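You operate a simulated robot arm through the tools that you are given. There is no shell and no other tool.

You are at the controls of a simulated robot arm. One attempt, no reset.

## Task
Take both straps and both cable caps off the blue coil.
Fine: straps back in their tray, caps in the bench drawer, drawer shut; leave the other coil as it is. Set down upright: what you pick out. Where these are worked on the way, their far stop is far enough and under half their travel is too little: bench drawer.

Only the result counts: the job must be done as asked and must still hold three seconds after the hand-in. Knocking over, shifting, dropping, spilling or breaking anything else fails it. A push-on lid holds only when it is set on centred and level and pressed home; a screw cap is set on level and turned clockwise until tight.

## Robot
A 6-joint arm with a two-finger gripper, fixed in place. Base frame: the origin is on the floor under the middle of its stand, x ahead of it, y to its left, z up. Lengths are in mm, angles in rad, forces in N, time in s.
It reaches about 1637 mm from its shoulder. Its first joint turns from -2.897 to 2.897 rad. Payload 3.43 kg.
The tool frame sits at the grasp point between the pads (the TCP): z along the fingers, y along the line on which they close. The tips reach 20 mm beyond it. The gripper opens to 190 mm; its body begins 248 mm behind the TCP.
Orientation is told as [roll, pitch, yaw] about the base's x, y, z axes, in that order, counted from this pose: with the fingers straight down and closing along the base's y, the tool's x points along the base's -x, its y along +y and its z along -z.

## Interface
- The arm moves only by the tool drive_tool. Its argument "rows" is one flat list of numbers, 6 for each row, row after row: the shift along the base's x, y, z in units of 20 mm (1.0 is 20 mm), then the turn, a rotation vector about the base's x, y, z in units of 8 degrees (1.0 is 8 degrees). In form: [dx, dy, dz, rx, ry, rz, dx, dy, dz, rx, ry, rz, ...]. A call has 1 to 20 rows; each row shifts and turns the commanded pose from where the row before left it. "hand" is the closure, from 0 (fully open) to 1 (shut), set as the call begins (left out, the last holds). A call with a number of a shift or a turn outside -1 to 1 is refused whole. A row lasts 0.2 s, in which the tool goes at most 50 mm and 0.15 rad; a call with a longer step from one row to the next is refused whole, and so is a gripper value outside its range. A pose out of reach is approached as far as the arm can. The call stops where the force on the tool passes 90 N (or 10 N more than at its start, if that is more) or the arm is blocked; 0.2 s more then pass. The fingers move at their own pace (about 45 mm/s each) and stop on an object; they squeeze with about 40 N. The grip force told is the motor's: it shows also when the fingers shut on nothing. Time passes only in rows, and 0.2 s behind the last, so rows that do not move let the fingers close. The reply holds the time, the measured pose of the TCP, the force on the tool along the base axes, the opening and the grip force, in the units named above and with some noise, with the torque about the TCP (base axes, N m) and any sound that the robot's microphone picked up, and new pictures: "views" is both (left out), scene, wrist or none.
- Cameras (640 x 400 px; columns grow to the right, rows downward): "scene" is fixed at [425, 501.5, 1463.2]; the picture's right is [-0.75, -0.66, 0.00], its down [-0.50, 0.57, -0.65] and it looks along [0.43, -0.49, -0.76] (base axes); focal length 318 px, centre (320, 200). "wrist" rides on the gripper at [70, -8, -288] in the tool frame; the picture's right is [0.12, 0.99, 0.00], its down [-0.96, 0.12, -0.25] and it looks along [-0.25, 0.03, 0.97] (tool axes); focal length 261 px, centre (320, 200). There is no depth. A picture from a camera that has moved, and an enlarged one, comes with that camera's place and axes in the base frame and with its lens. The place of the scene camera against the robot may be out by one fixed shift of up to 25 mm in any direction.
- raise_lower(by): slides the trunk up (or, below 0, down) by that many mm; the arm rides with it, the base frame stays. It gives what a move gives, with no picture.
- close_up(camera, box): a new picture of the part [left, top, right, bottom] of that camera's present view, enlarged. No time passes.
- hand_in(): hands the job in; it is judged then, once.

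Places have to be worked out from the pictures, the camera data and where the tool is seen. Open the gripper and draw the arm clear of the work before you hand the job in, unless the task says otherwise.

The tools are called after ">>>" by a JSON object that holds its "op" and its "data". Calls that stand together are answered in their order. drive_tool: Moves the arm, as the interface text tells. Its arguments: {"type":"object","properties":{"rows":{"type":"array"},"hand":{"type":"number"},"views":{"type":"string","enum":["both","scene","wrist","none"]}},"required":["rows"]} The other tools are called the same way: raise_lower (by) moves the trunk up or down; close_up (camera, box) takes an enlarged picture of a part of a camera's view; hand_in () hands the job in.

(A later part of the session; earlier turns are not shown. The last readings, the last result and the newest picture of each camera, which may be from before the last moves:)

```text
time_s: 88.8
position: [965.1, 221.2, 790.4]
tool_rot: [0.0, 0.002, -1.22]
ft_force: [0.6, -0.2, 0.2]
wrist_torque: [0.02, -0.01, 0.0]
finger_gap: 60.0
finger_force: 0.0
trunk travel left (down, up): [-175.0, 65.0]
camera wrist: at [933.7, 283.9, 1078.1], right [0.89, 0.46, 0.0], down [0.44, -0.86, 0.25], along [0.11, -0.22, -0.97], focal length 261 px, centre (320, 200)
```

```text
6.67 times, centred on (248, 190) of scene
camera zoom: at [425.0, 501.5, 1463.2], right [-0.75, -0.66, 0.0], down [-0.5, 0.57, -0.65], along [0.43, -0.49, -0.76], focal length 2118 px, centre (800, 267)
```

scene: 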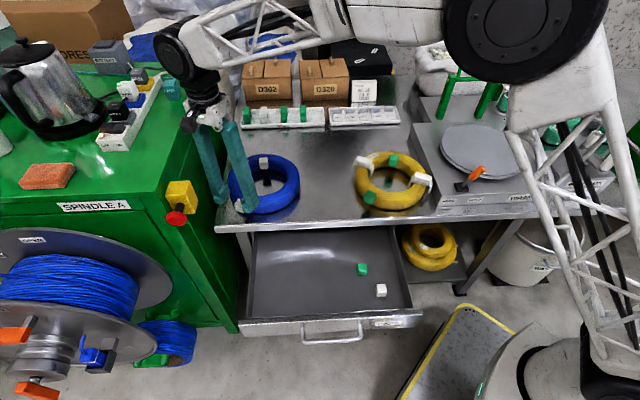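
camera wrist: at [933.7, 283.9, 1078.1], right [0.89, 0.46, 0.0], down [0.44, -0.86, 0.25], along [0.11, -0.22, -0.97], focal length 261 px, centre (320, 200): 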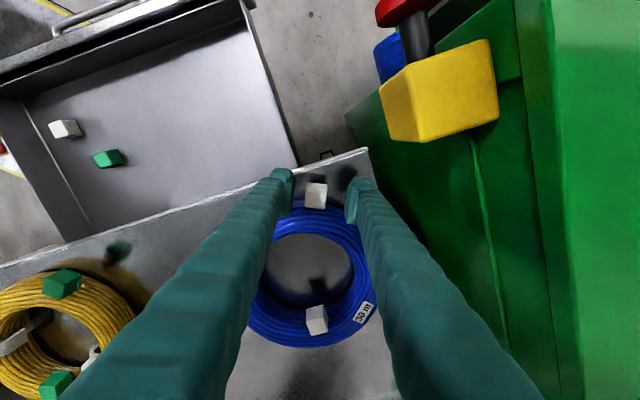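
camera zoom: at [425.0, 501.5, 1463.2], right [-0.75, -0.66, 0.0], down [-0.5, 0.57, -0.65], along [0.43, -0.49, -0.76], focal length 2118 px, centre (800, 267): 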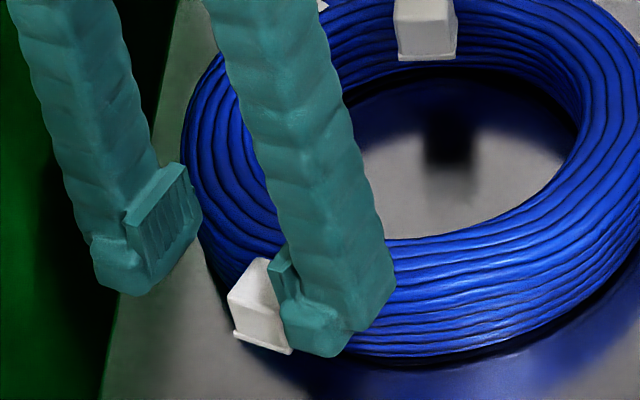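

Cap two is between the pads, 3.5 mm off centre. I shift, descend to z≈763 so the pads span the cap body, and check the force before closing.

>>> {"op": "drive_tool", "data": {"rows": [-0.08, -0.03, 0, 0, 0, 0, -0.08, -0.03, -0.45, 0, 0, 0, 0, 0, -0.45, 0, 0, 0, 0, 0, -0.45, 0, 0, 0, 0, 0, 0, 0, 0, 0]}}

>>> {"op": "close_up", "data": {"camera": "wrist", "box": [260, 150, 388, 230]}}

>>> {"op": "close_up", "data": {"camera": "scene", "box": [200, 165, 296, 225]}}

```text
time_s: 90.0
position: [959.9, 217.5, 764.3]
tool_rot: [-0.002, 0.001, -1.218]
ft_force: [-0.2, 0.0, -0.3]
wrist_torque: [-0.01, 0.0, 0.01]
finger_gap: 59.7
finger_force: 0.0
trunk travel left (down, up): [-175.0, 65.0]
camera wrist: at [928.7, 281.1, 1051.2], right [0.89, 0.46, 0.0], down [0.44, -0.86, 0.25], along [0.11, -0.22, -0.97], focal length 261 px, centre (320, 200)
```

scene: 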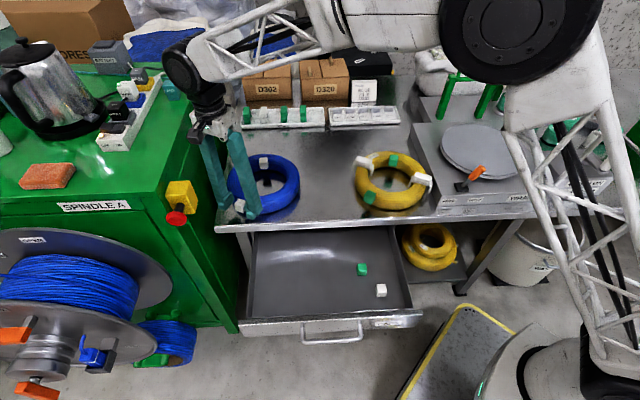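
wrist: 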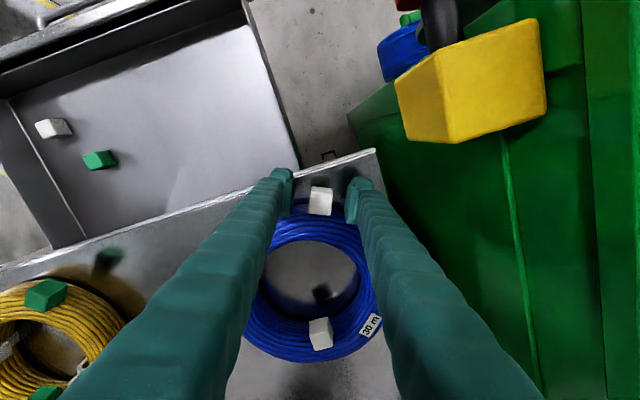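

```text
5.00 times, centred on (324, 190) of wrist
camera zoom: at [928.7, 281.1, 1051.2], right [0.89, 0.46, 0.0], down [0.44, -0.86, 0.25], along [0.11, -0.22, -0.97], focal length 1303 px, centre (300, 250)
```

zoom: 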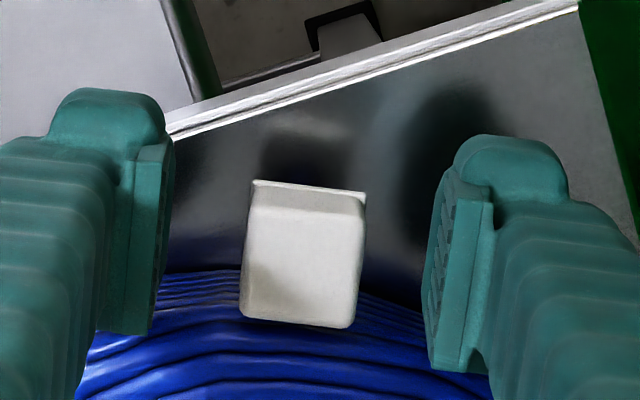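

```text
6.67 times, centred on (248, 195) of scene
camera zoom: at [425.0, 501.5, 1463.2], right [-0.75, -0.66, 0.0], down [-0.5, 0.57, -0.65], along [0.43, -0.49, -0.76], focal length 2118 px, centre (800, 233)
```

zoom: 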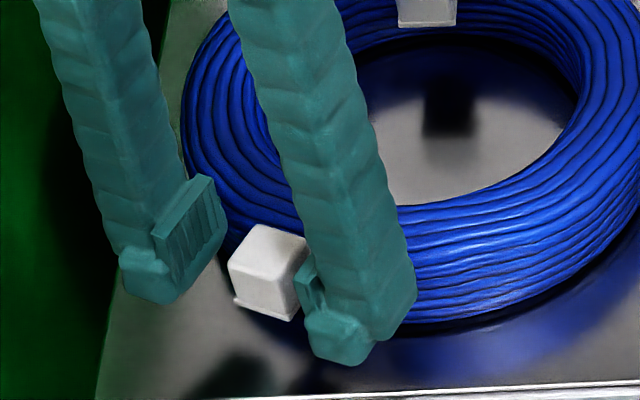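

The cap is 2.7 mm right of centre and there is no contact force. I shift 2 mm and close on it.

>>> {"op": "drive_tool", "data": {"rows": [0.1, 0.04, 0, 0, 0, 0, 0, 0, 0, 0, 0, 0], "views": "none"}}

>>> {"op": "drive_tool", "data": {"rows": [0, 0, 0, 0, 0, 0, 0, 0, 0, 0, 0, 0, 0, 0, 0, 0, 0, 0, 0, 0, 0, 0, 0, 0, 0, 0, 0, 0, 0, 0], "hand": 1}}

>>> {"op": "close_up", "data": {"camera": "wrist", "box": [260, 150, 388, 230]}}

>>> {"op": "close_up", "data": {"camera": "scene", "box": [200, 165, 296, 225]}}

```text
time_s: 90.6
position: [961.6, 219.5, 763.4]
tool_rot: [-0.002, 0.0, -1.217]
ft_force: [0.1, 0.4, 0.3]
wrist_torque: [-0.03, 0.02, 0.0]
finger_gap: 60.1
finger_force: 0.1
trunk travel left (down, up): [-175.0, 65.0]
```

```text
time_s: 91.8
position: [961.4, 218.7, 763.6]
tool_rot: [-0.002, 0.0, -1.217]
ft_force: [-1.7, -0.4, -0.5]
wrist_torque: [0.0, -0.01, -0.02]
finger_gap: 23.7
finger_force: 39.8
trunk travel left (down, up): [-175.0, 65.0]
camera wrist: at [931.0, 282.0, 1051.2], right [0.89, 0.46, 0.0], down [0.44, -0.86, 0.25], along [0.11, -0.22, -0.97], focal length 261 px, centre (320, 200)
```

scene: 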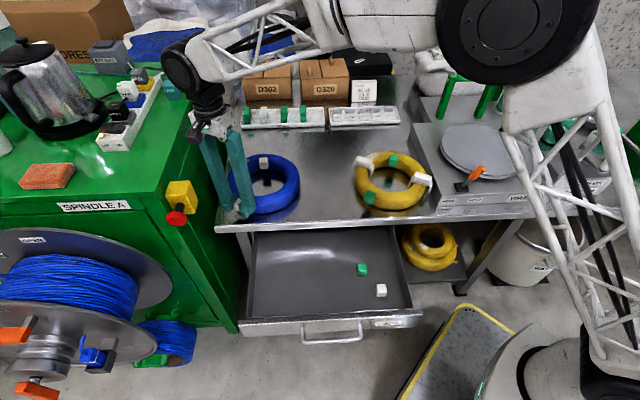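
wrist: 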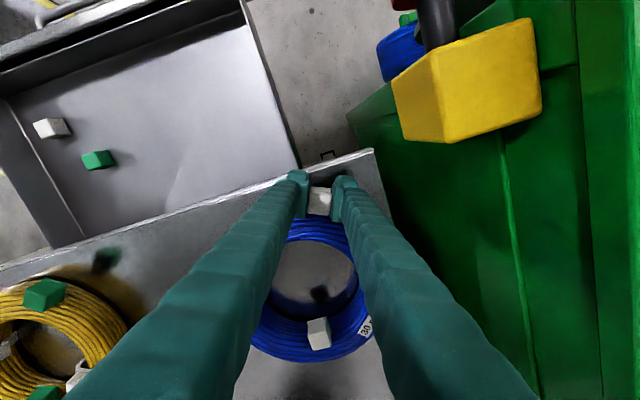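

```text
5.00 times, centred on (324, 190) of wrist
camera zoom: at [931.0, 282.0, 1051.2], right [0.89, 0.46, 0.0], down [0.44, -0.86, 0.25], along [0.11, -0.22, -0.97], focal length 1303 px, centre (300, 250)
```

zoom: 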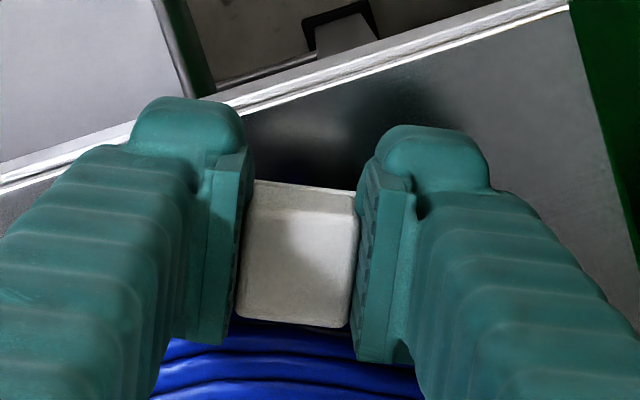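

```text
6.67 times, centred on (248, 195) of scene
camera zoom: at [425.0, 501.5, 1463.2], right [-0.75, -0.66, 0.0], down [-0.5, 0.57, -0.65], along [0.43, -0.49, -0.76], focal length 2118 px, centre (800, 233)
```

zoom: 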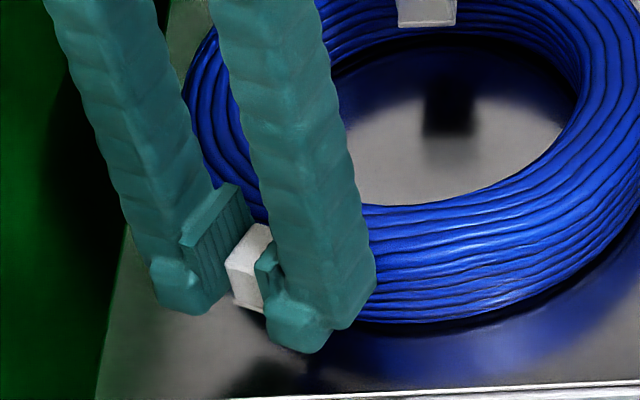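

The cap is gripped at 23.7 mm. I pull straight up slowly by 30 mm and check that it slides off the stub without dragging the coil.

>>> {"op": "drive_tool", "data": {"rows": [0, 0, 0.15, 0, 0, 0, 0, 0, 0.15, 0, 0, 0, 0, 0, 0.2, 0, 0, 0, 0, 0, 0.2, 0, 0, 0, 0, 0, 0.2, 0, 0, 0, 0, 0, 0.2, 0, 0, 0, 0, 0, 0.2, 0, 0, 0, 0, 0, 0.2, 0, 0, 0]}}

>>> {"op": "close_up", "data": {"camera": "wrist", "box": [260, 150, 388, 230]}}

>>> {"op": "close_up", "data": {"camera": "scene", "box": [200, 150, 312, 220]}}

```text
time_s: 93.6
position: [960.7, 219.1, 793.2]
tool_rot: [-0.002, 0.001, -1.219]
ft_force: [-1.0, 0.6, 0.5]
wrist_torque: [0.01, 0.01, 0.0]
finger_gap: 23.3
finger_force: 39.9
trunk travel left (down, up): [-175.0, 65.0]
camera wrist: at [930.5, 282.2, 1081.3], right [0.89, 0.46, 0.0], down [0.44, -0.86, 0.25], along [0.11, -0.22, -0.97], focal length 261 px, centre (320, 200)
```

scene: 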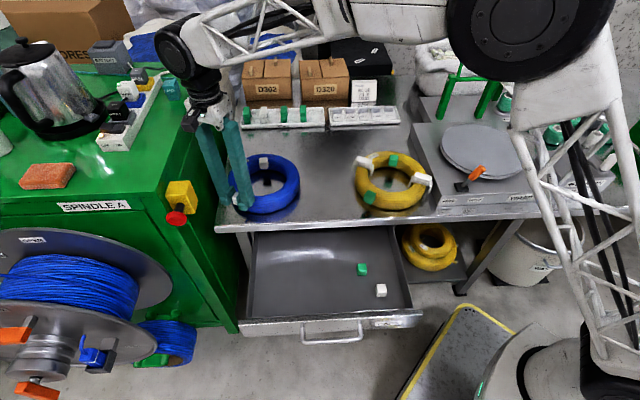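
wrist: 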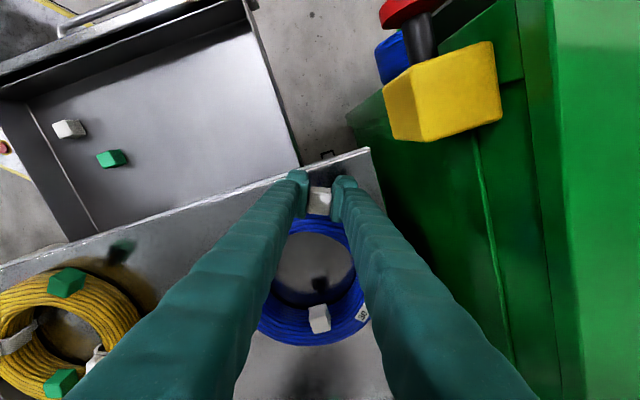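

```text
5.00 times, centred on (324, 190) of wrist
camera zoom: at [930.5, 282.2, 1081.3], right [0.89, 0.46, 0.0], down [0.44, -0.86, 0.25], along [0.11, -0.22, -0.97], focal length 1303 px, centre (300, 250)
```

zoom: 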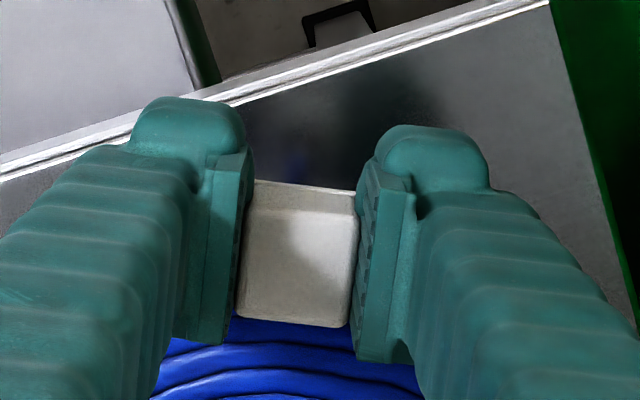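

```text
5.71 times, centred on (256, 185) of scene
camera zoom: at [425.0, 501.5, 1463.2], right [-0.75, -0.66, 0.0], down [-0.5, 0.57, -0.65], along [0.43, -0.49, -0.76], focal length 1816 px, centre (686, 286)
```

zoom: 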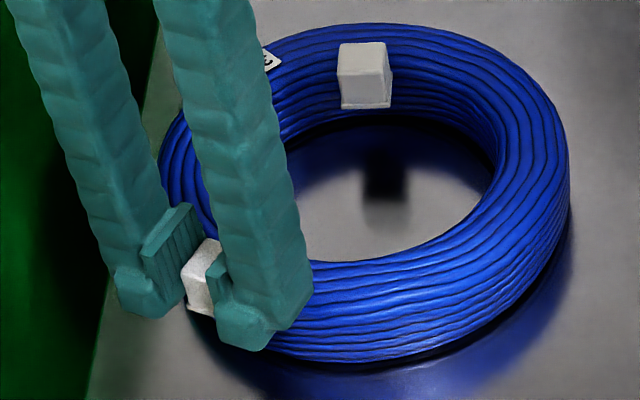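

The cap came off cleanly and the coil is unmoved. The caps in the drawer triangulate to tops at z≈607, so the drawer floor is about 580. I lift and carry this cap over the drawer to e=(680, 380), i.e. [749.5, 212].

>>> {"op": "drive_tool", "data": {"rows": [0, 0, 0.96, 0, 0, 0, 0, 0, 0.96, 0, 0, 0, 0, 0, 0.96, 0, 0, 0, 0, 0, 0.96, 0, 0, 0, -0.96, -0.032, 0, 0, 0, 0.284, -0.96, -0.032, 0, 0, 0, 0.284, -0.96, -0.032, 0, 0, 0, 0.284, -0.96, -0.032, 0, 0, 0, 0.284, -0.96, -0.032, 0, 0, 0, 0.284, -0.96, -0.032, 0, 0, 0, 0.284, -0.96, -0.032, 0, 0, 0, 0.284, -0.96, -0.032, 0, 0, 0, 0.284, -0.96, -0.032, 0, 0, 0, 0.284, -0.96, -0.032, 0, 0, 0, 0.284, -0.96, -0.032, 0, 0, 0, 0.284]}}

>>> {"op": "close_up", "data": {"camera": "scene", "box": [215, 140, 311, 220]}}

```text
time_s: 96.8
position: [748.4, 212.5, 869.1]
tool_rot: [-0.003, 0.003, -0.783]
ft_force: [0.2, -0.8, -0.2]
wrist_torque: [-0.02, 0.09, 0.01]
finger_gap: 23.3
finger_force: 40.1
trunk travel left (down, up): [-175.0, 65.0]
camera wrist: at [694.9, 256.2, 1156.4], right [0.61, 0.79, 0.0], down [0.76, -0.6, 0.25], along [0.19, -0.15, -0.97], focal length 261 px, centre (320, 200)
```

scene: 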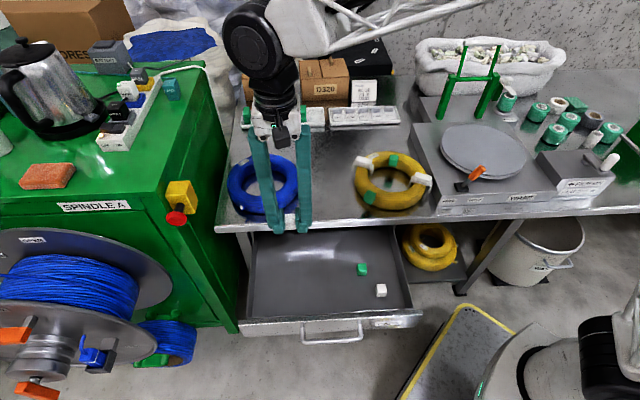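
wrist: 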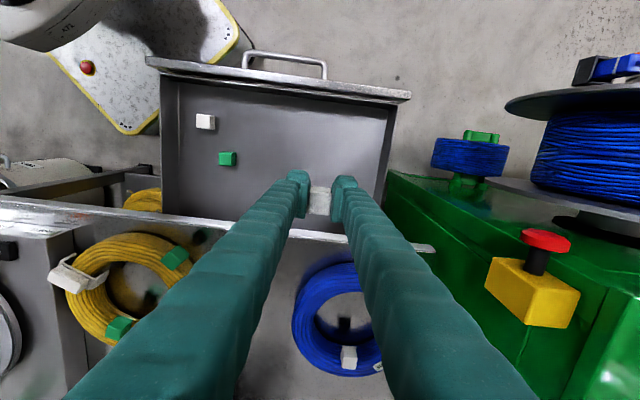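

```text
5.00 times, centred on (263, 180) of scene
camera zoom: at [425.0, 501.5, 1463.2], right [-0.75, -0.66, 0.0], down [-0.5, 0.57, -0.65], along [0.43, -0.49, -0.76], focal length 1589 px, centre (605, 300)
```

zoom: 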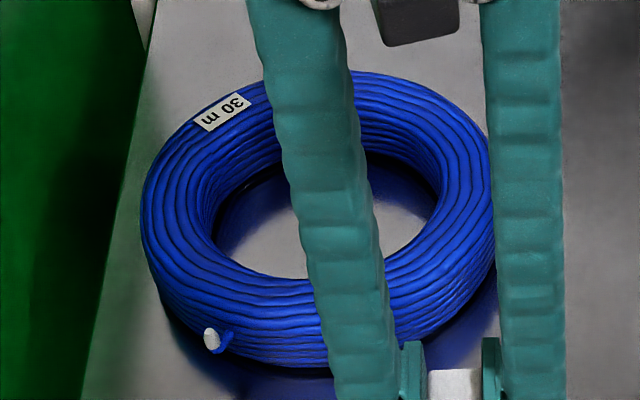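

The bare cable end is visible on the coil, and below the hand is free drawer floor. I descend to z≈640 and check.

>>> {"op": "drive_tool", "data": {"rows": [0, 0, -0.954, 0, 0, 0, 0, 0, -0.954, 0, 0, 0, 0, 0, -0.954, 0, 0, 0, 0, 0, -0.954, 0, 0, 0, 0, 0, -0.954, 0, 0, 0, 0, 0, -0.954, 0, 0, 0, 0, 0, -0.954, 0, 0, 0, 0, 0, -0.954, 0, 0, 0, 0, 0, -0.954, 0, 0, 0, 0, 0, -0.954, 0, 0, 0, 0, 0, -0.954, 0, 0, 0, 0, 0, -0.954, 0, 0, 0]}}

>>> {"op": "close_up", "data": {"camera": "scene", "box": [230, 210, 430, 335]}}

```text
time_s: 99.4
position: [750.2, 212.9, 641.7]
tool_rot: [0.0, 0.003, -0.783]
ft_force: [-0.5, 0.2, 0.1]
wrist_torque: [-0.02, -0.07, 0.01]
finger_gap: 23.6
finger_force: 39.8
trunk travel left (down, up): [-175.0, 65.0]
camera wrist: at [695.2, 256.2, 928.9], right [0.62, 0.79, 0.0], down [0.76, -0.6, 0.25], along [0.19, -0.15, -0.97], focal length 261 px, centre (320, 200)
```

scene: 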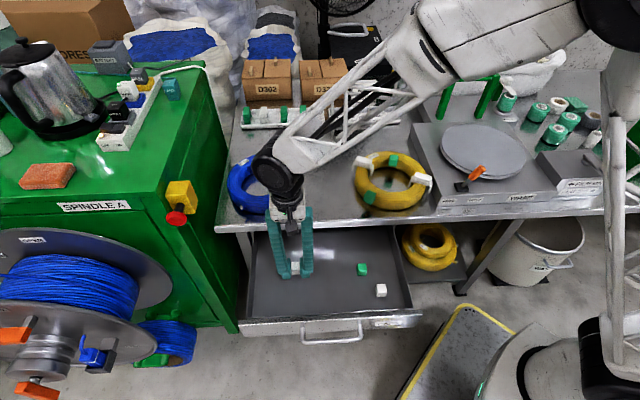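
wrist: 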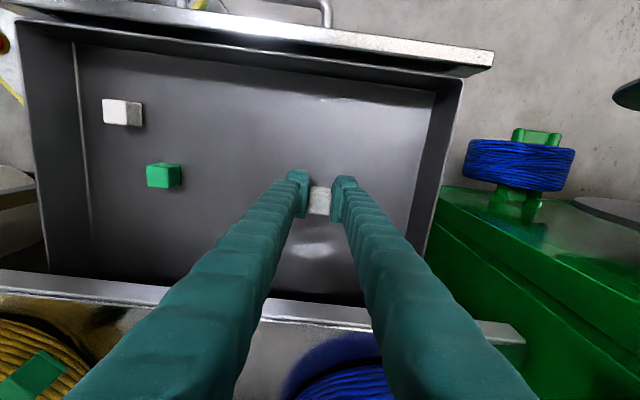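

```text
3.20 times, centred on (330, 272) of scene
camera zoom: at [425.0, 501.5, 1463.2], right [-0.75, -0.66, 0.0], down [-0.5, 0.57, -0.65], along [0.43, -0.49, -0.76], focal length 1017 px, centre (288, -32)
```

zoom: 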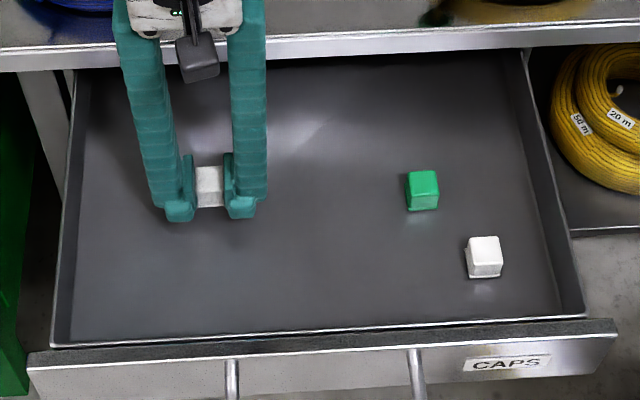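

It is well clear of the walls and the other caps. I lower to about 612, then step down gently to feel the drawer floor.

>>> {"op": "drive_tool", "data": {"rows": [0, 0, -0.7, 0, 0, 0, 0, 0, -0.7, 0, 0, 0, 0, 0, 0, 0, 0, 0], "views": "none"}}

>>> {"op": "drive_tool", "data": {"rows": [0, 0, -0.1, 0, 0, 0, 0, 0, 0, 0, 0, 0], "views": "none"}}

>>> {"op": "drive_tool", "data": {"rows": [0, 0, -0.1, 0, 0, 0, 0, 0, 0, 0, 0, 0]}}

>>> {"op": "close_up", "data": {"camera": "scene", "box": [250, 230, 400, 324]}}

```text
time_s: 100.2
position: [750.6, 212.5, 615.9]
tool_rot: [0.003, -0.001, -0.782]
ft_force: [-6.7, -5.8, 46.6]
wrist_torque: [-0.3, -0.05, -0.04]
finger_gap: 23.2
finger_force: 39.6
trunk travel left (down, up): [-175.0, 65.0]
```

```text
time_s: 100.8
position: [751.2, 213.7, 613.3]
tool_rot: [0.002, -0.001, -0.781]
ft_force: [-3.5, -5.9, 64.7]
wrist_torque: [-0.39, -0.15, -0.07]
finger_gap: 24.3
finger_force: 39.8
trunk travel left (down, up): [-175.0, 65.0]
```

```text
time_s: 101.4
position: [751.2, 212.8, 609.2]
tool_rot: [0.0, 0.003, -0.783]
ft_force: [1.6, 0.6, 52.4]
wrist_torque: [-0.08, -0.09, -0.07]
finger_gap: 25.4
finger_force: 39.6
trunk travel left (down, up): [-175.0, 65.0]
camera wrist: at [695.4, 256.6, 897.5], right [0.61, 0.79, 0.0], down [0.76, -0.6, 0.25], along [0.2, -0.15, -0.97], focal length 261 px, centre (320, 200)
```

scene: 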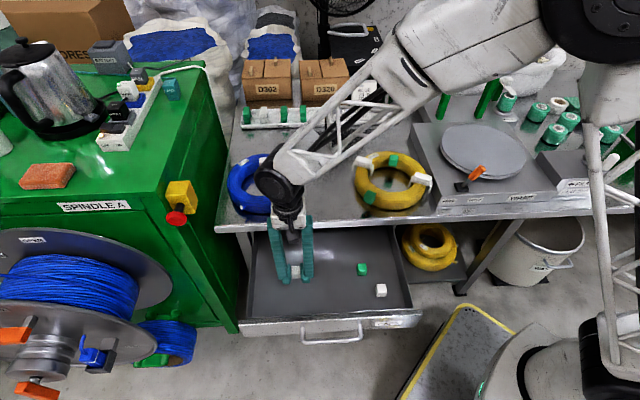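
wrist: 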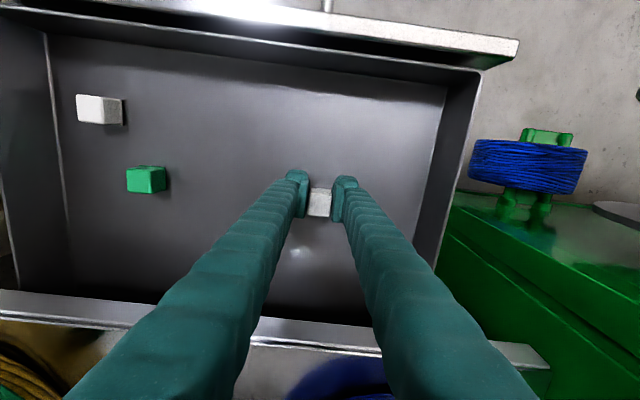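

```text
4.26 times, centred on (325, 277) of scene
camera zoom: at [425.0, 501.5, 1463.2], right [-0.75, -0.66, 0.0], down [-0.5, 0.57, -0.65], along [0.43, -0.49, -0.76], focal length 1352 px, centre (299, -128)
```

zoom: 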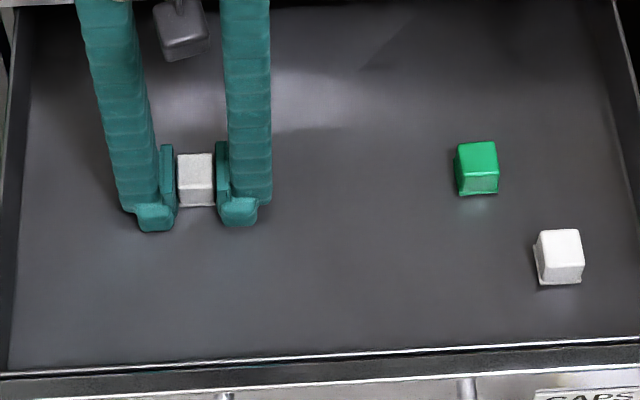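

The cap met the floor earlier than expected and slid slightly in the grip, with 52 N of contact. I unload by raising in 2 mm steps, watching the force, before releasing.

>>> {"op": "drive_tool", "data": {"rows": [0, 0, 0.1, 0, 0, 0, 0, 0, 0, 0, 0, 0], "views": "none"}}

```text
time_s: 102.0
position: [748.4, 212.3, 609.7]
tool_rot: [-0.001, 0.002, -0.782]
ft_force: [4.4, 6.0, 14.7]
wrist_torque: [0.38, -0.35, 0.06]
finger_gap: 25.4
finger_force: 40.2
trunk travel left (down, up): [-175.0, 65.0]
```

The load is down to 15 N. I raise 0.8 mm more and then open gently.

>>> {"op": "drive_tool", "data": {"rows": [0, 0, 0.04, 0, 0, 0, 0, 0, 0, 0, 0, 0], "views": "none"}}

>>> {"op": "drive_tool", "data": {"rows": [0, 0, 0, 0, 0, 0, 0, 0, 0, 0, 0, 0, 0, 0, 0, 0, 0, 0, 0, 0, 0, 0, 0, 0], "hand": 0.73}}

>>> {"op": "close_up", "data": {"camera": "scene", "box": [250, 230, 400, 324]}}

>>> {"op": "close_up", "data": {"camera": "wrist", "box": [260, 150, 388, 230]}}

```text
time_s: 102.6
position: [749.3, 212.1, 610.6]
tool_rot: [-0.001, 0.002, -0.782]
ft_force: [-0.9, -0.3, 0.0]
wrist_torque: [0.01, 0.03, 0.02]
finger_gap: 25.6
finger_force: 39.6
trunk travel left (down, up): [-175.0, 65.0]
```

```text
time_s: 103.6
position: [750.2, 212.0, 611.9]
tool_rot: [-0.002, 0.002, -0.782]
ft_force: [-0.3, -0.2, 0.0]
wrist_torque: [0.0, 0.0, 0.01]
finger_gap: 51.0
finger_force: 0.1
trunk travel left (down, up): [-175.0, 65.0]
camera wrist: at [695.7, 256.1, 899.5], right [0.62, 0.79, 0.0], down [0.76, -0.6, 0.25], along [0.19, -0.15, -0.97], focal length 261 px, centre (320, 200)
```

scene: 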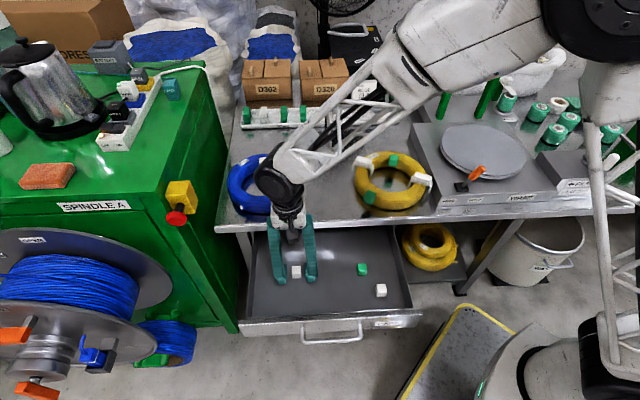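
wrist: 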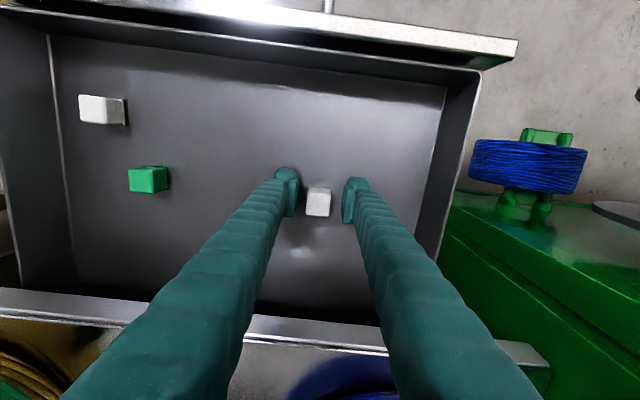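

```text
4.26 times, centred on (325, 277) of scene
camera zoom: at [425.0, 501.5, 1463.2], right [-0.75, -0.66, 0.0], down [-0.5, 0.57, -0.65], along [0.43, -0.49, -0.76], focal length 1352 px, centre (299, -128)
```

zoom: 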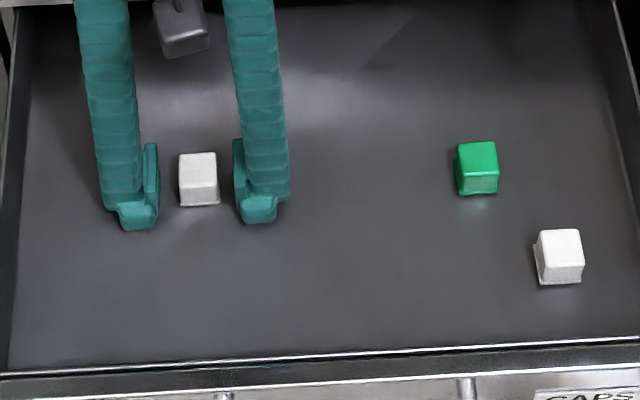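

```text
5.00 times, centred on (324, 190) of wrist
camera zoom: at [695.7, 256.1, 899.5], right [0.62, 0.79, 0.0], down [0.76, -0.6, 0.25], along [0.19, -0.15, -0.97], focal length 1303 px, centre (300, 250)
```

zoom: 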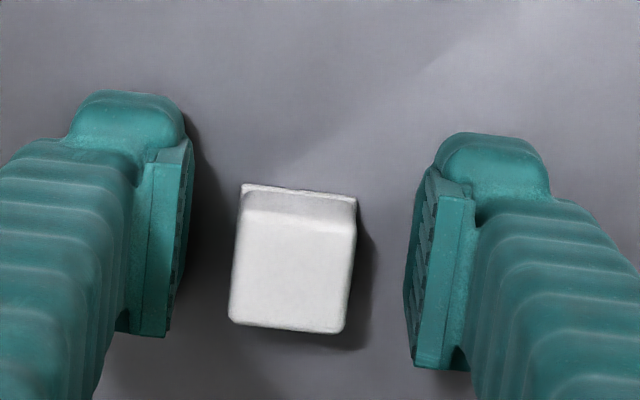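

The cap stands upright on the drawer floor. I rise straight out of the drawer, then move over cap one with a 20° outward tilt, so the fingertips follow the coil's inner slope, and a 40 mm gap.

>>> {"op": "drive_tool", "data": {"rows": [0, 0, 0.5, 0, 0, 0, 0, 0, 0.99, 0, 0, 0, 0, 0, 0.99, 0, 0, 0, 0, 0, 0.99, 0, 0, 0, 0, 0, 0.99, 0, 0, 0, 0, 0, 0.99, 0, 0, 0, 0, 0, 0.99, 0, 0, 0, 0, 0, 0.99, 0, 0, 0, 0, 0, 0.99, 0, 0, 0, 0, 0, 0.99, 0, 0, 0, 0, 0, 0.99, 0, 0, 0, 0, 0, 0.99, 0, 0, 0, 0, 0, 0.99, 0, 0, 0, 0, 0, 0.99, 0, 0, 0]}}

>>> {"op": "close_up", "data": {"camera": "scene", "box": [230, 210, 430, 335]}}

>>> {"op": "drive_tool", "data": {"rows": [0.978, -0.528, 0, -0.1126, -0.1229, 0.019, 0.978, -0.528, 0, -0.1126, -0.1229, 0.019, 0.978, -0.528, 0, -0.1126, -0.1229, 0.019, 0.978, -0.528, 0, -0.1126, -0.1229, 0.019, 0.978, -0.528, 0, -0.1126, -0.1229, 0.019, 0.978, -0.528, 0, -0.1126, -0.1229, 0.019, 0.978, -0.528, 0, -0.1126, -0.1229, 0.019, 0.978, -0.528, 0, -0.1126, -0.1229, 0.019, 0.978, -0.528, 0, -0.1126, -0.1229, 0.019, 0.978, -0.528, 0, -0.1126, -0.1229, 0.019, 0.978, -0.528, 0, -0.1126, -0.1229, 0.019, 0.978, -0.528, 0, -0.1126, -0.1229, 0.019, 0.978, -0.528, 0, -0.1126, -0.1229, 0.019, 0.978, -0.528, 0, -0.1126, -0.1229, 0.019, 0.978, -0.528, 0, -0.1126, -0.1229, 0.019], "hand": 0.789}}

>>> {"op": "close_up", "data": {"camera": "wrist", "box": [260, 130, 388, 210]}}

```text
time_s: 106.6
position: [751.4, 213.6, 879.1]
tool_rot: [-0.002, 0.002, -0.782]
ft_force: [-0.4, -0.8, -1.2]
wrist_torque: [-0.05, 0.04, 0.03]
finger_gap: 51.3
finger_force: 0.1
trunk travel left (down, up): [-175.0, 65.0]
camera wrist: at [696.0, 256.2, 1167.0], right [0.62, 0.79, 0.0], down [0.76, -0.6, 0.25], along [0.19, -0.15, -0.97], focal length 261 px, centre (320, 200)
```

scene: 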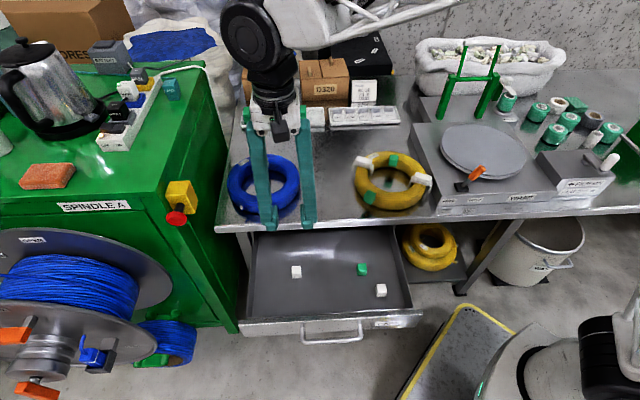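
wrist: 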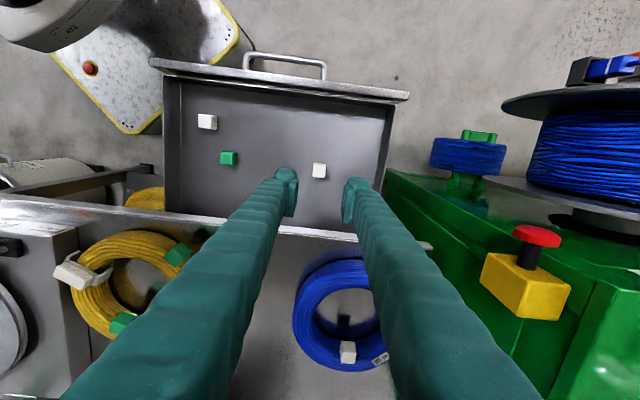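

```text
3.20 times, centred on (330, 272) of scene
camera zoom: at [425.0, 501.5, 1463.2], right [-0.75, -0.66, 0.0], down [-0.5, 0.57, -0.65], along [0.43, -0.49, -0.76], focal length 1017 px, centre (288, -32)
```

zoom: 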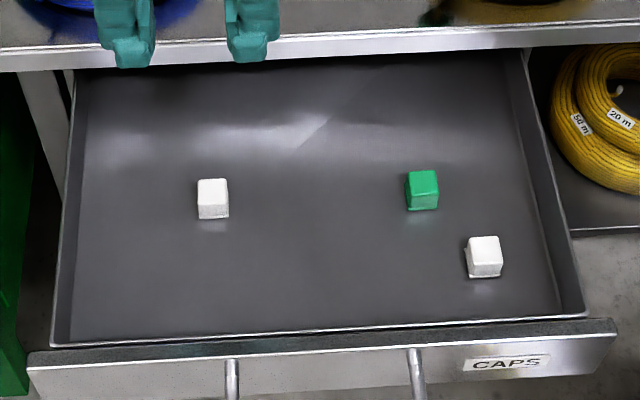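

```text
time_s: 109.8
position: [1045.9, 54.3, 880.8]
tool_rot: [0.005, -0.349, -0.744]
ft_force: [0.3, -0.7, 0.5]
wrist_torque: [0.02, -0.03, 0.01]
finger_gap: 40.2
finger_force: 0.1
trunk travel left (down, up): [-175.0, 65.0]
camera wrist: at [917.7, 158.2, 1126.9], right [0.59, 0.81, -0.03], down [0.68, -0.47, 0.56], along [0.44, -0.35, -0.83], focal length 261 px, centre (320, 200)
```

scene: 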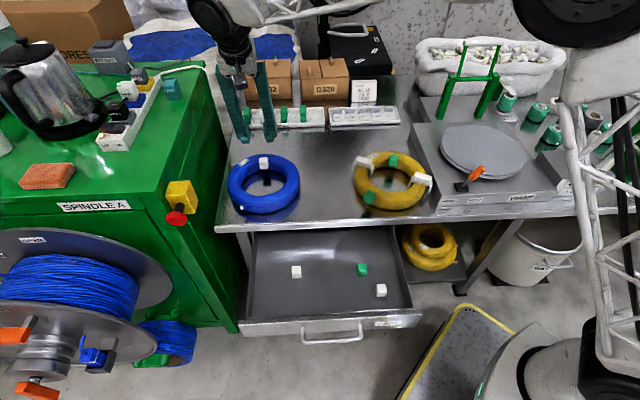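
wrist: 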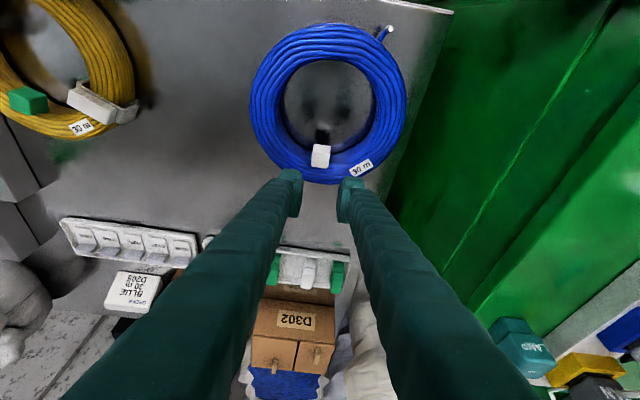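

```text
5.00 times, centred on (324, 170) of wrist
camera zoom: at [917.7, 158.2, 1126.9], right [0.59, 0.81, -0.03], down [0.68, -0.47, 0.56], along [0.44, -0.35, -0.83], focal length 1303 px, centre (300, 350)
```

zoom: 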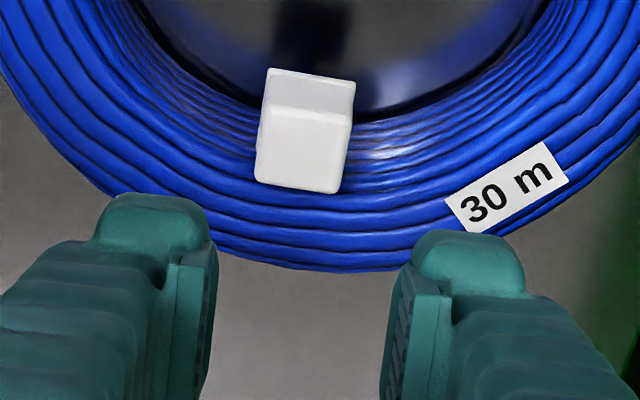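

Cap one is at about u1=744, u2=742.5 in the tool's ground frame, and the drawer's three caps all stand upright. I shift 3–4 mm and descend to z≈800 to verify centring.

>>> {"op": "drive_tool", "data": {"rows": [-0.085, -0.038, -0.5, 0, 0, 0, -0.085, -0.038, -0.9, 0, 0, 0, 0, 0, -0.9, 0, 0, 0, 0, 0, -0.9, 0, 0, 0, 0, 0, -0.8, 0, 0, 0, 0, 0, 0, 0, 0, 0]}}

>>> {"op": "close_up", "data": {"camera": "wrist", "box": [260, 140, 388, 220]}}

>>> {"op": "close_up", "data": {"camera": "scene", "box": [215, 130, 311, 190]}}

```text
time_s: 111.2
position: [1040.3, 53.6, 799.7]
tool_rot: [0.005, -0.347, -0.744]
ft_force: [0.4, -0.1, 0.3]
wrist_torque: [-0.01, -0.02, 0.03]
finger_gap: 40.2
finger_force: 0.0
trunk travel left (down, up): [-175.0, 65.0]
camera wrist: at [915.0, 157.1, 1045.4], right [0.59, 0.81, -0.03], down [0.68, -0.47, 0.56], along [0.44, -0.35, -0.83], focal length 261 px, centre (320, 200)
```

scene: 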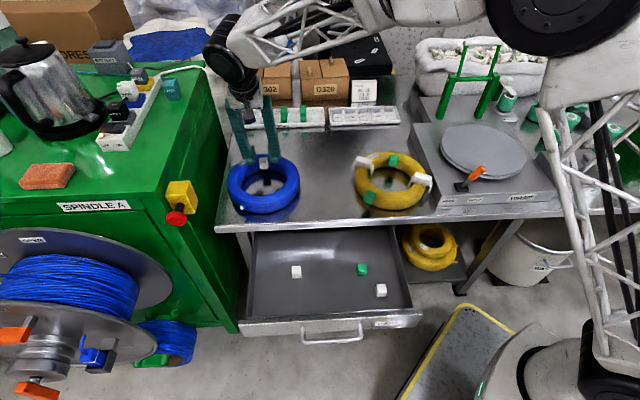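
wrist: 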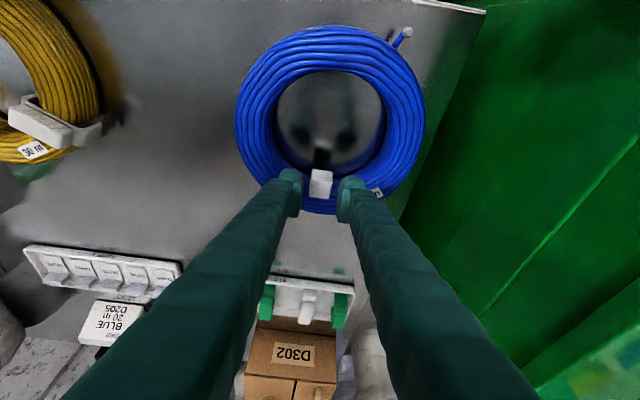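

```text
5.00 times, centred on (324, 180) of wrist
camera zoom: at [915.0, 157.1, 1045.4], right [0.59, 0.81, -0.03], down [0.68, -0.47, 0.56], along [0.44, -0.35, -0.83], focal length 1303 px, centre (300, 300)
```

zoom: 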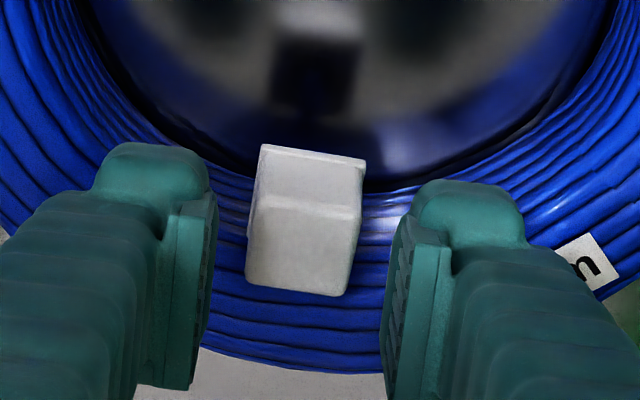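

```text
6.67 times, centred on (263, 160) of scene
camera zoom: at [425.0, 501.5, 1463.2], right [-0.75, -0.66, 0.0], down [-0.5, 0.57, -0.65], along [0.43, -0.49, -0.76], focal length 2118 px, centre (700, 467)
```

zoom: 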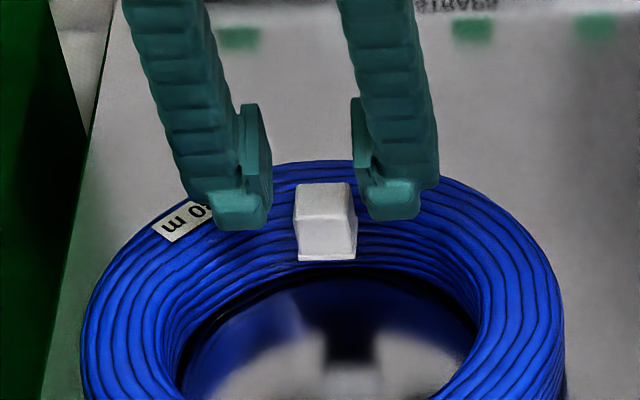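

The cap is centred between the pads (0.4 mm off). I descend to z≈766 and check for contact.

>>> {"op": "drive_tool", "data": {"rows": [0, 0, -0.42, 0, 0, 0, 0, 0, -0.42, 0, 0, 0, 0, 0, -0.42, 0, 0, 0, 0, 0, -0.42, 0, 0, 0, 0, 0, 0, 0, 0, 0]}}

>>> {"op": "close_up", "data": {"camera": "wrist", "box": [260, 150, 388, 230]}}

>>> {"op": "close_up", "data": {"camera": "scene", "box": [215, 135, 311, 195]}}

```text
time_s: 112.4
position: [1041.5, 51.7, 764.4]
tool_rot: [0.006, -0.344, -0.745]
ft_force: [-0.2, -0.5, 0.9]
wrist_torque: [0.01, -0.02, -0.02]
finger_gap: 39.9
finger_force: 0.0
trunk travel left (down, up): [-175.0, 65.0]
camera wrist: at [914.6, 155.4, 1011.7], right [0.59, 0.81, -0.04], down [0.68, -0.47, 0.56], along [0.44, -0.35, -0.83], focal length 261 px, centre (320, 200)
```

scene: 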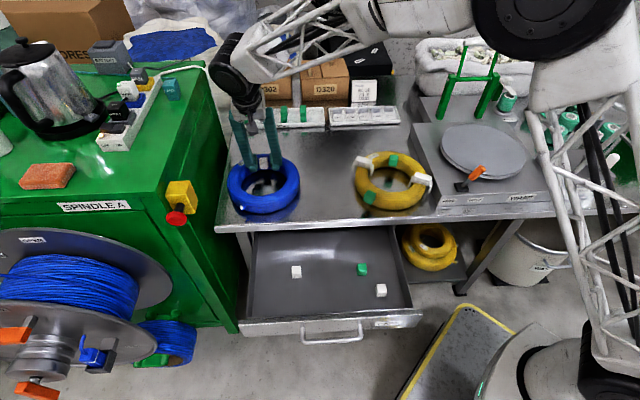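
wrist: 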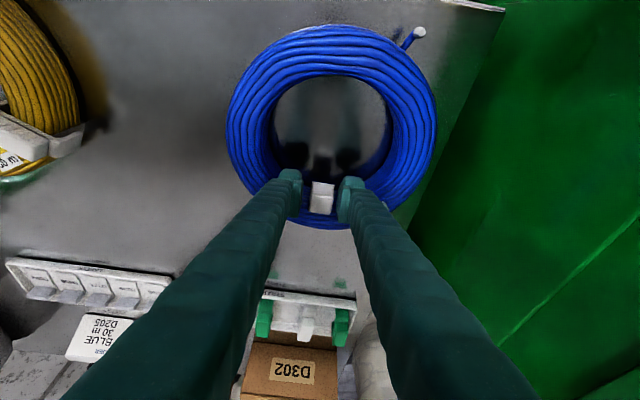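

```text
5.00 times, centred on (324, 190) of wrist
camera zoom: at [914.6, 155.4, 1011.7], right [0.59, 0.81, -0.04], down [0.68, -0.47, 0.56], along [0.44, -0.35, -0.83], focal length 1303 px, centre (300, 250)
```

zoom: 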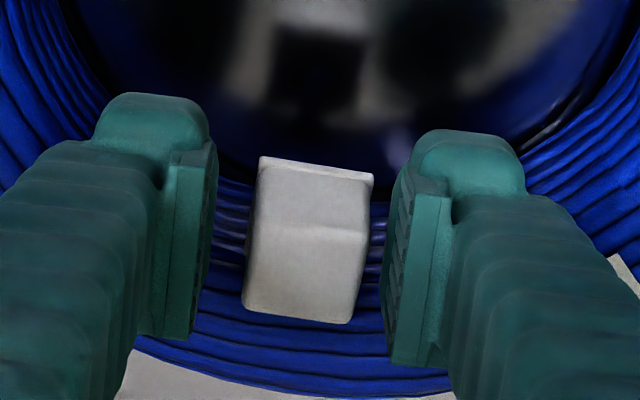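

```text
6.67 times, centred on (263, 165) of scene
camera zoom: at [425.0, 501.5, 1463.2], right [-0.75, -0.66, 0.0], down [-0.5, 0.57, -0.65], along [0.43, -0.49, -0.76], focal length 2118 px, centre (700, 433)
```

zoom: 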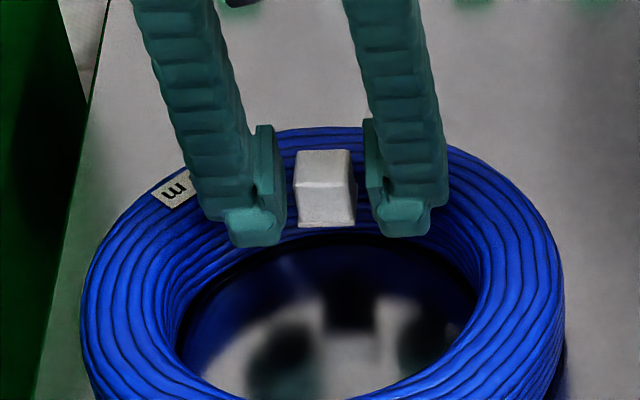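

The pads flank the cap well with no contact force at z=764. I close on it.

>>> {"op": "drive_tool", "data": {"rows": [0, 0, 0, 0, 0, 0, 0, 0, 0, 0, 0, 0, 0, 0, 0, 0, 0, 0, 0, 0, 0, 0, 0, 0], "hand": 1}}

>>> {"op": "close_up", "data": {"camera": "wrist", "box": [260, 150, 388, 230]}}

```text
time_s: 113.4
position: [1041.5, 52.4, 766.1]
tool_rot: [0.005, -0.346, -0.745]
ft_force: [1.4, 2.6, -1.9]
wrist_torque: [0.05, -0.01, -0.08]
finger_gap: 23.9
finger_force: 40.1
trunk travel left (down, up): [-175.0, 65.0]
camera wrist: at [914.7, 155.7, 1011.9], right [0.59, 0.81, -0.03], down [0.68, -0.47, 0.56], along [0.44, -0.35, -0.83], focal length 261 px, centre (320, 200)
```

scene: 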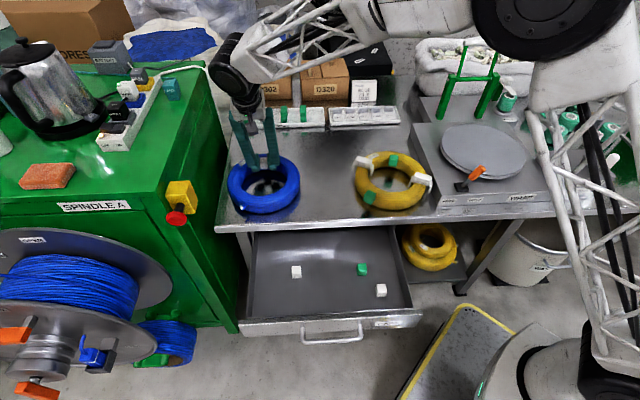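
wrist: 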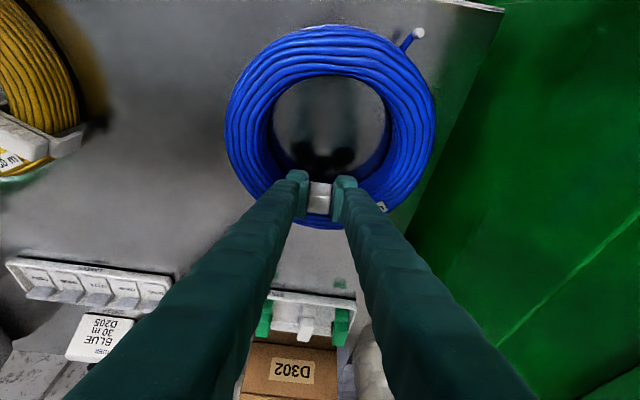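

```text
5.00 times, centred on (324, 190) of wrist
camera zoom: at [914.7, 155.7, 1011.9], right [0.59, 0.81, -0.03], down [0.68, -0.47, 0.56], along [0.44, -0.35, -0.83], focal length 1303 px, centre (300, 250)
```

zoom: 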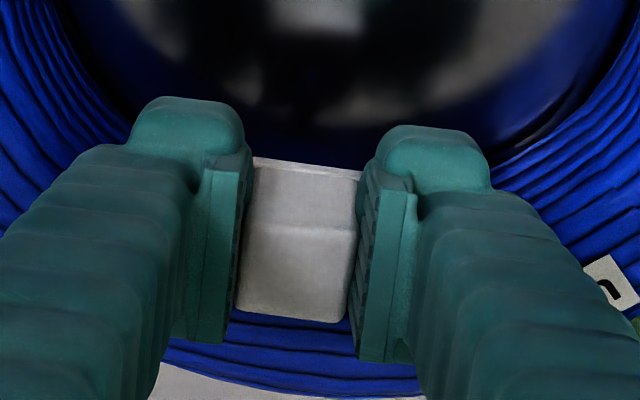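

The cap is gripped at 23.9 mm. I pull straight up slowly and check.

>>> {"op": "drive_tool", "data": {"rows": [0, 0, 0.15, 0, 0, 0, 0, 0, 0.15, 0, 0, 0, 0, 0, 0.2, 0, 0, 0, 0, 0, 0.2, 0, 0, 0, 0, 0, 0.2, 0, 0, 0, 0, 0, 0.2, 0, 0, 0, 0, 0, 0.2, 0, 0, 0, 0, 0, 0.2, 0, 0, 0]}}

>>> {"op": "close_up", "data": {"camera": "wrist", "box": [260, 150, 388, 230]}}

>>> {"op": "close_up", "data": {"camera": "scene", "box": [215, 135, 311, 220]}}

```text
time_s: 115.2
position: [1041.1, 51.8, 796.1]
tool_rot: [0.006, -0.347, -0.743]
ft_force: [0.1, -0.6, -0.9]
wrist_torque: [0.03, -0.03, 0.0]
finger_gap: 23.8
finger_force: 39.6
trunk travel left (down, up): [-175.0, 65.0]
camera wrist: at [914.4, 155.4, 1042.2], right [0.59, 0.81, -0.03], down [0.68, -0.47, 0.56], along [0.44, -0.35, -0.83], focal length 261 px, centre (320, 200)
```

scene: 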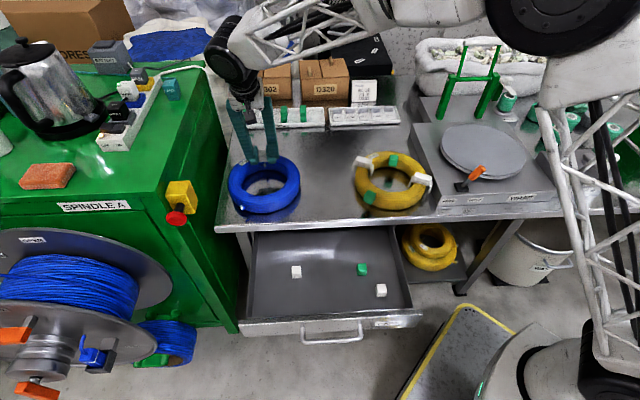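
wrist: 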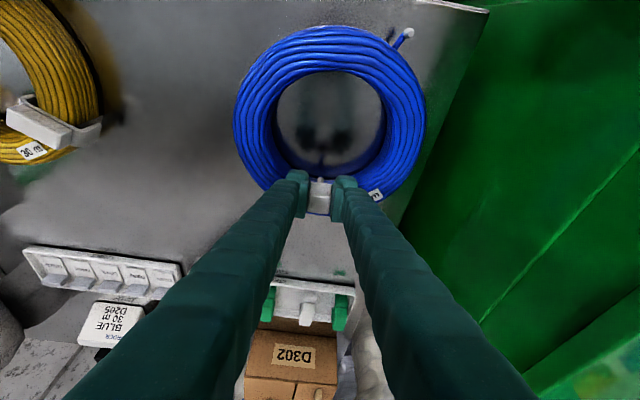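

```text
5.00 times, centred on (324, 190) of wrist
camera zoom: at [914.4, 155.4, 1042.2], right [0.59, 0.81, -0.03], down [0.68, -0.47, 0.56], along [0.44, -0.35, -0.83], focal length 1303 px, centre (300, 250)
```

zoom: 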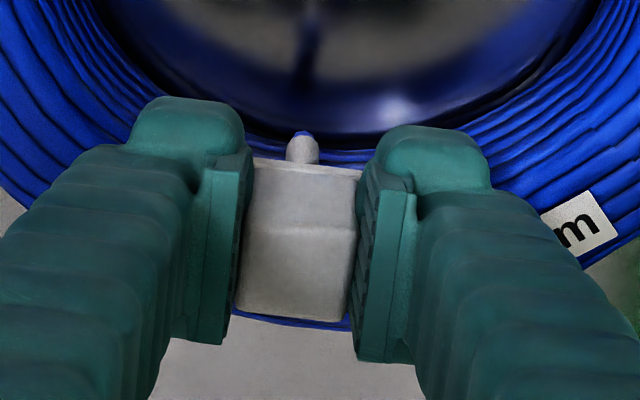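

```text
4.71 times, centred on (263, 178) of scene
camera zoom: at [425.0, 501.5, 1463.2], right [-0.75, -0.66, 0.0], down [-0.5, 0.57, -0.65], along [0.43, -0.49, -0.76], focal length 1495 px, centre (588, 306)
```

zoom: 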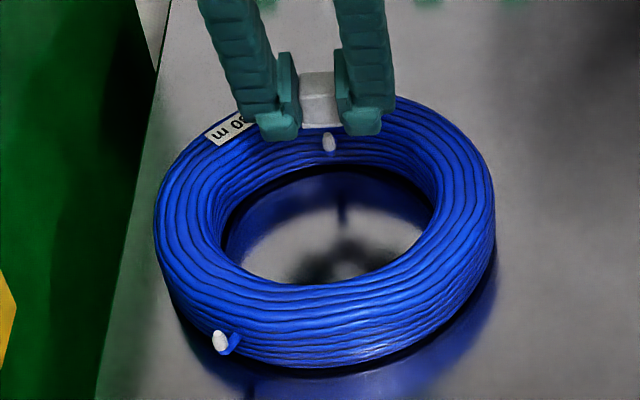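

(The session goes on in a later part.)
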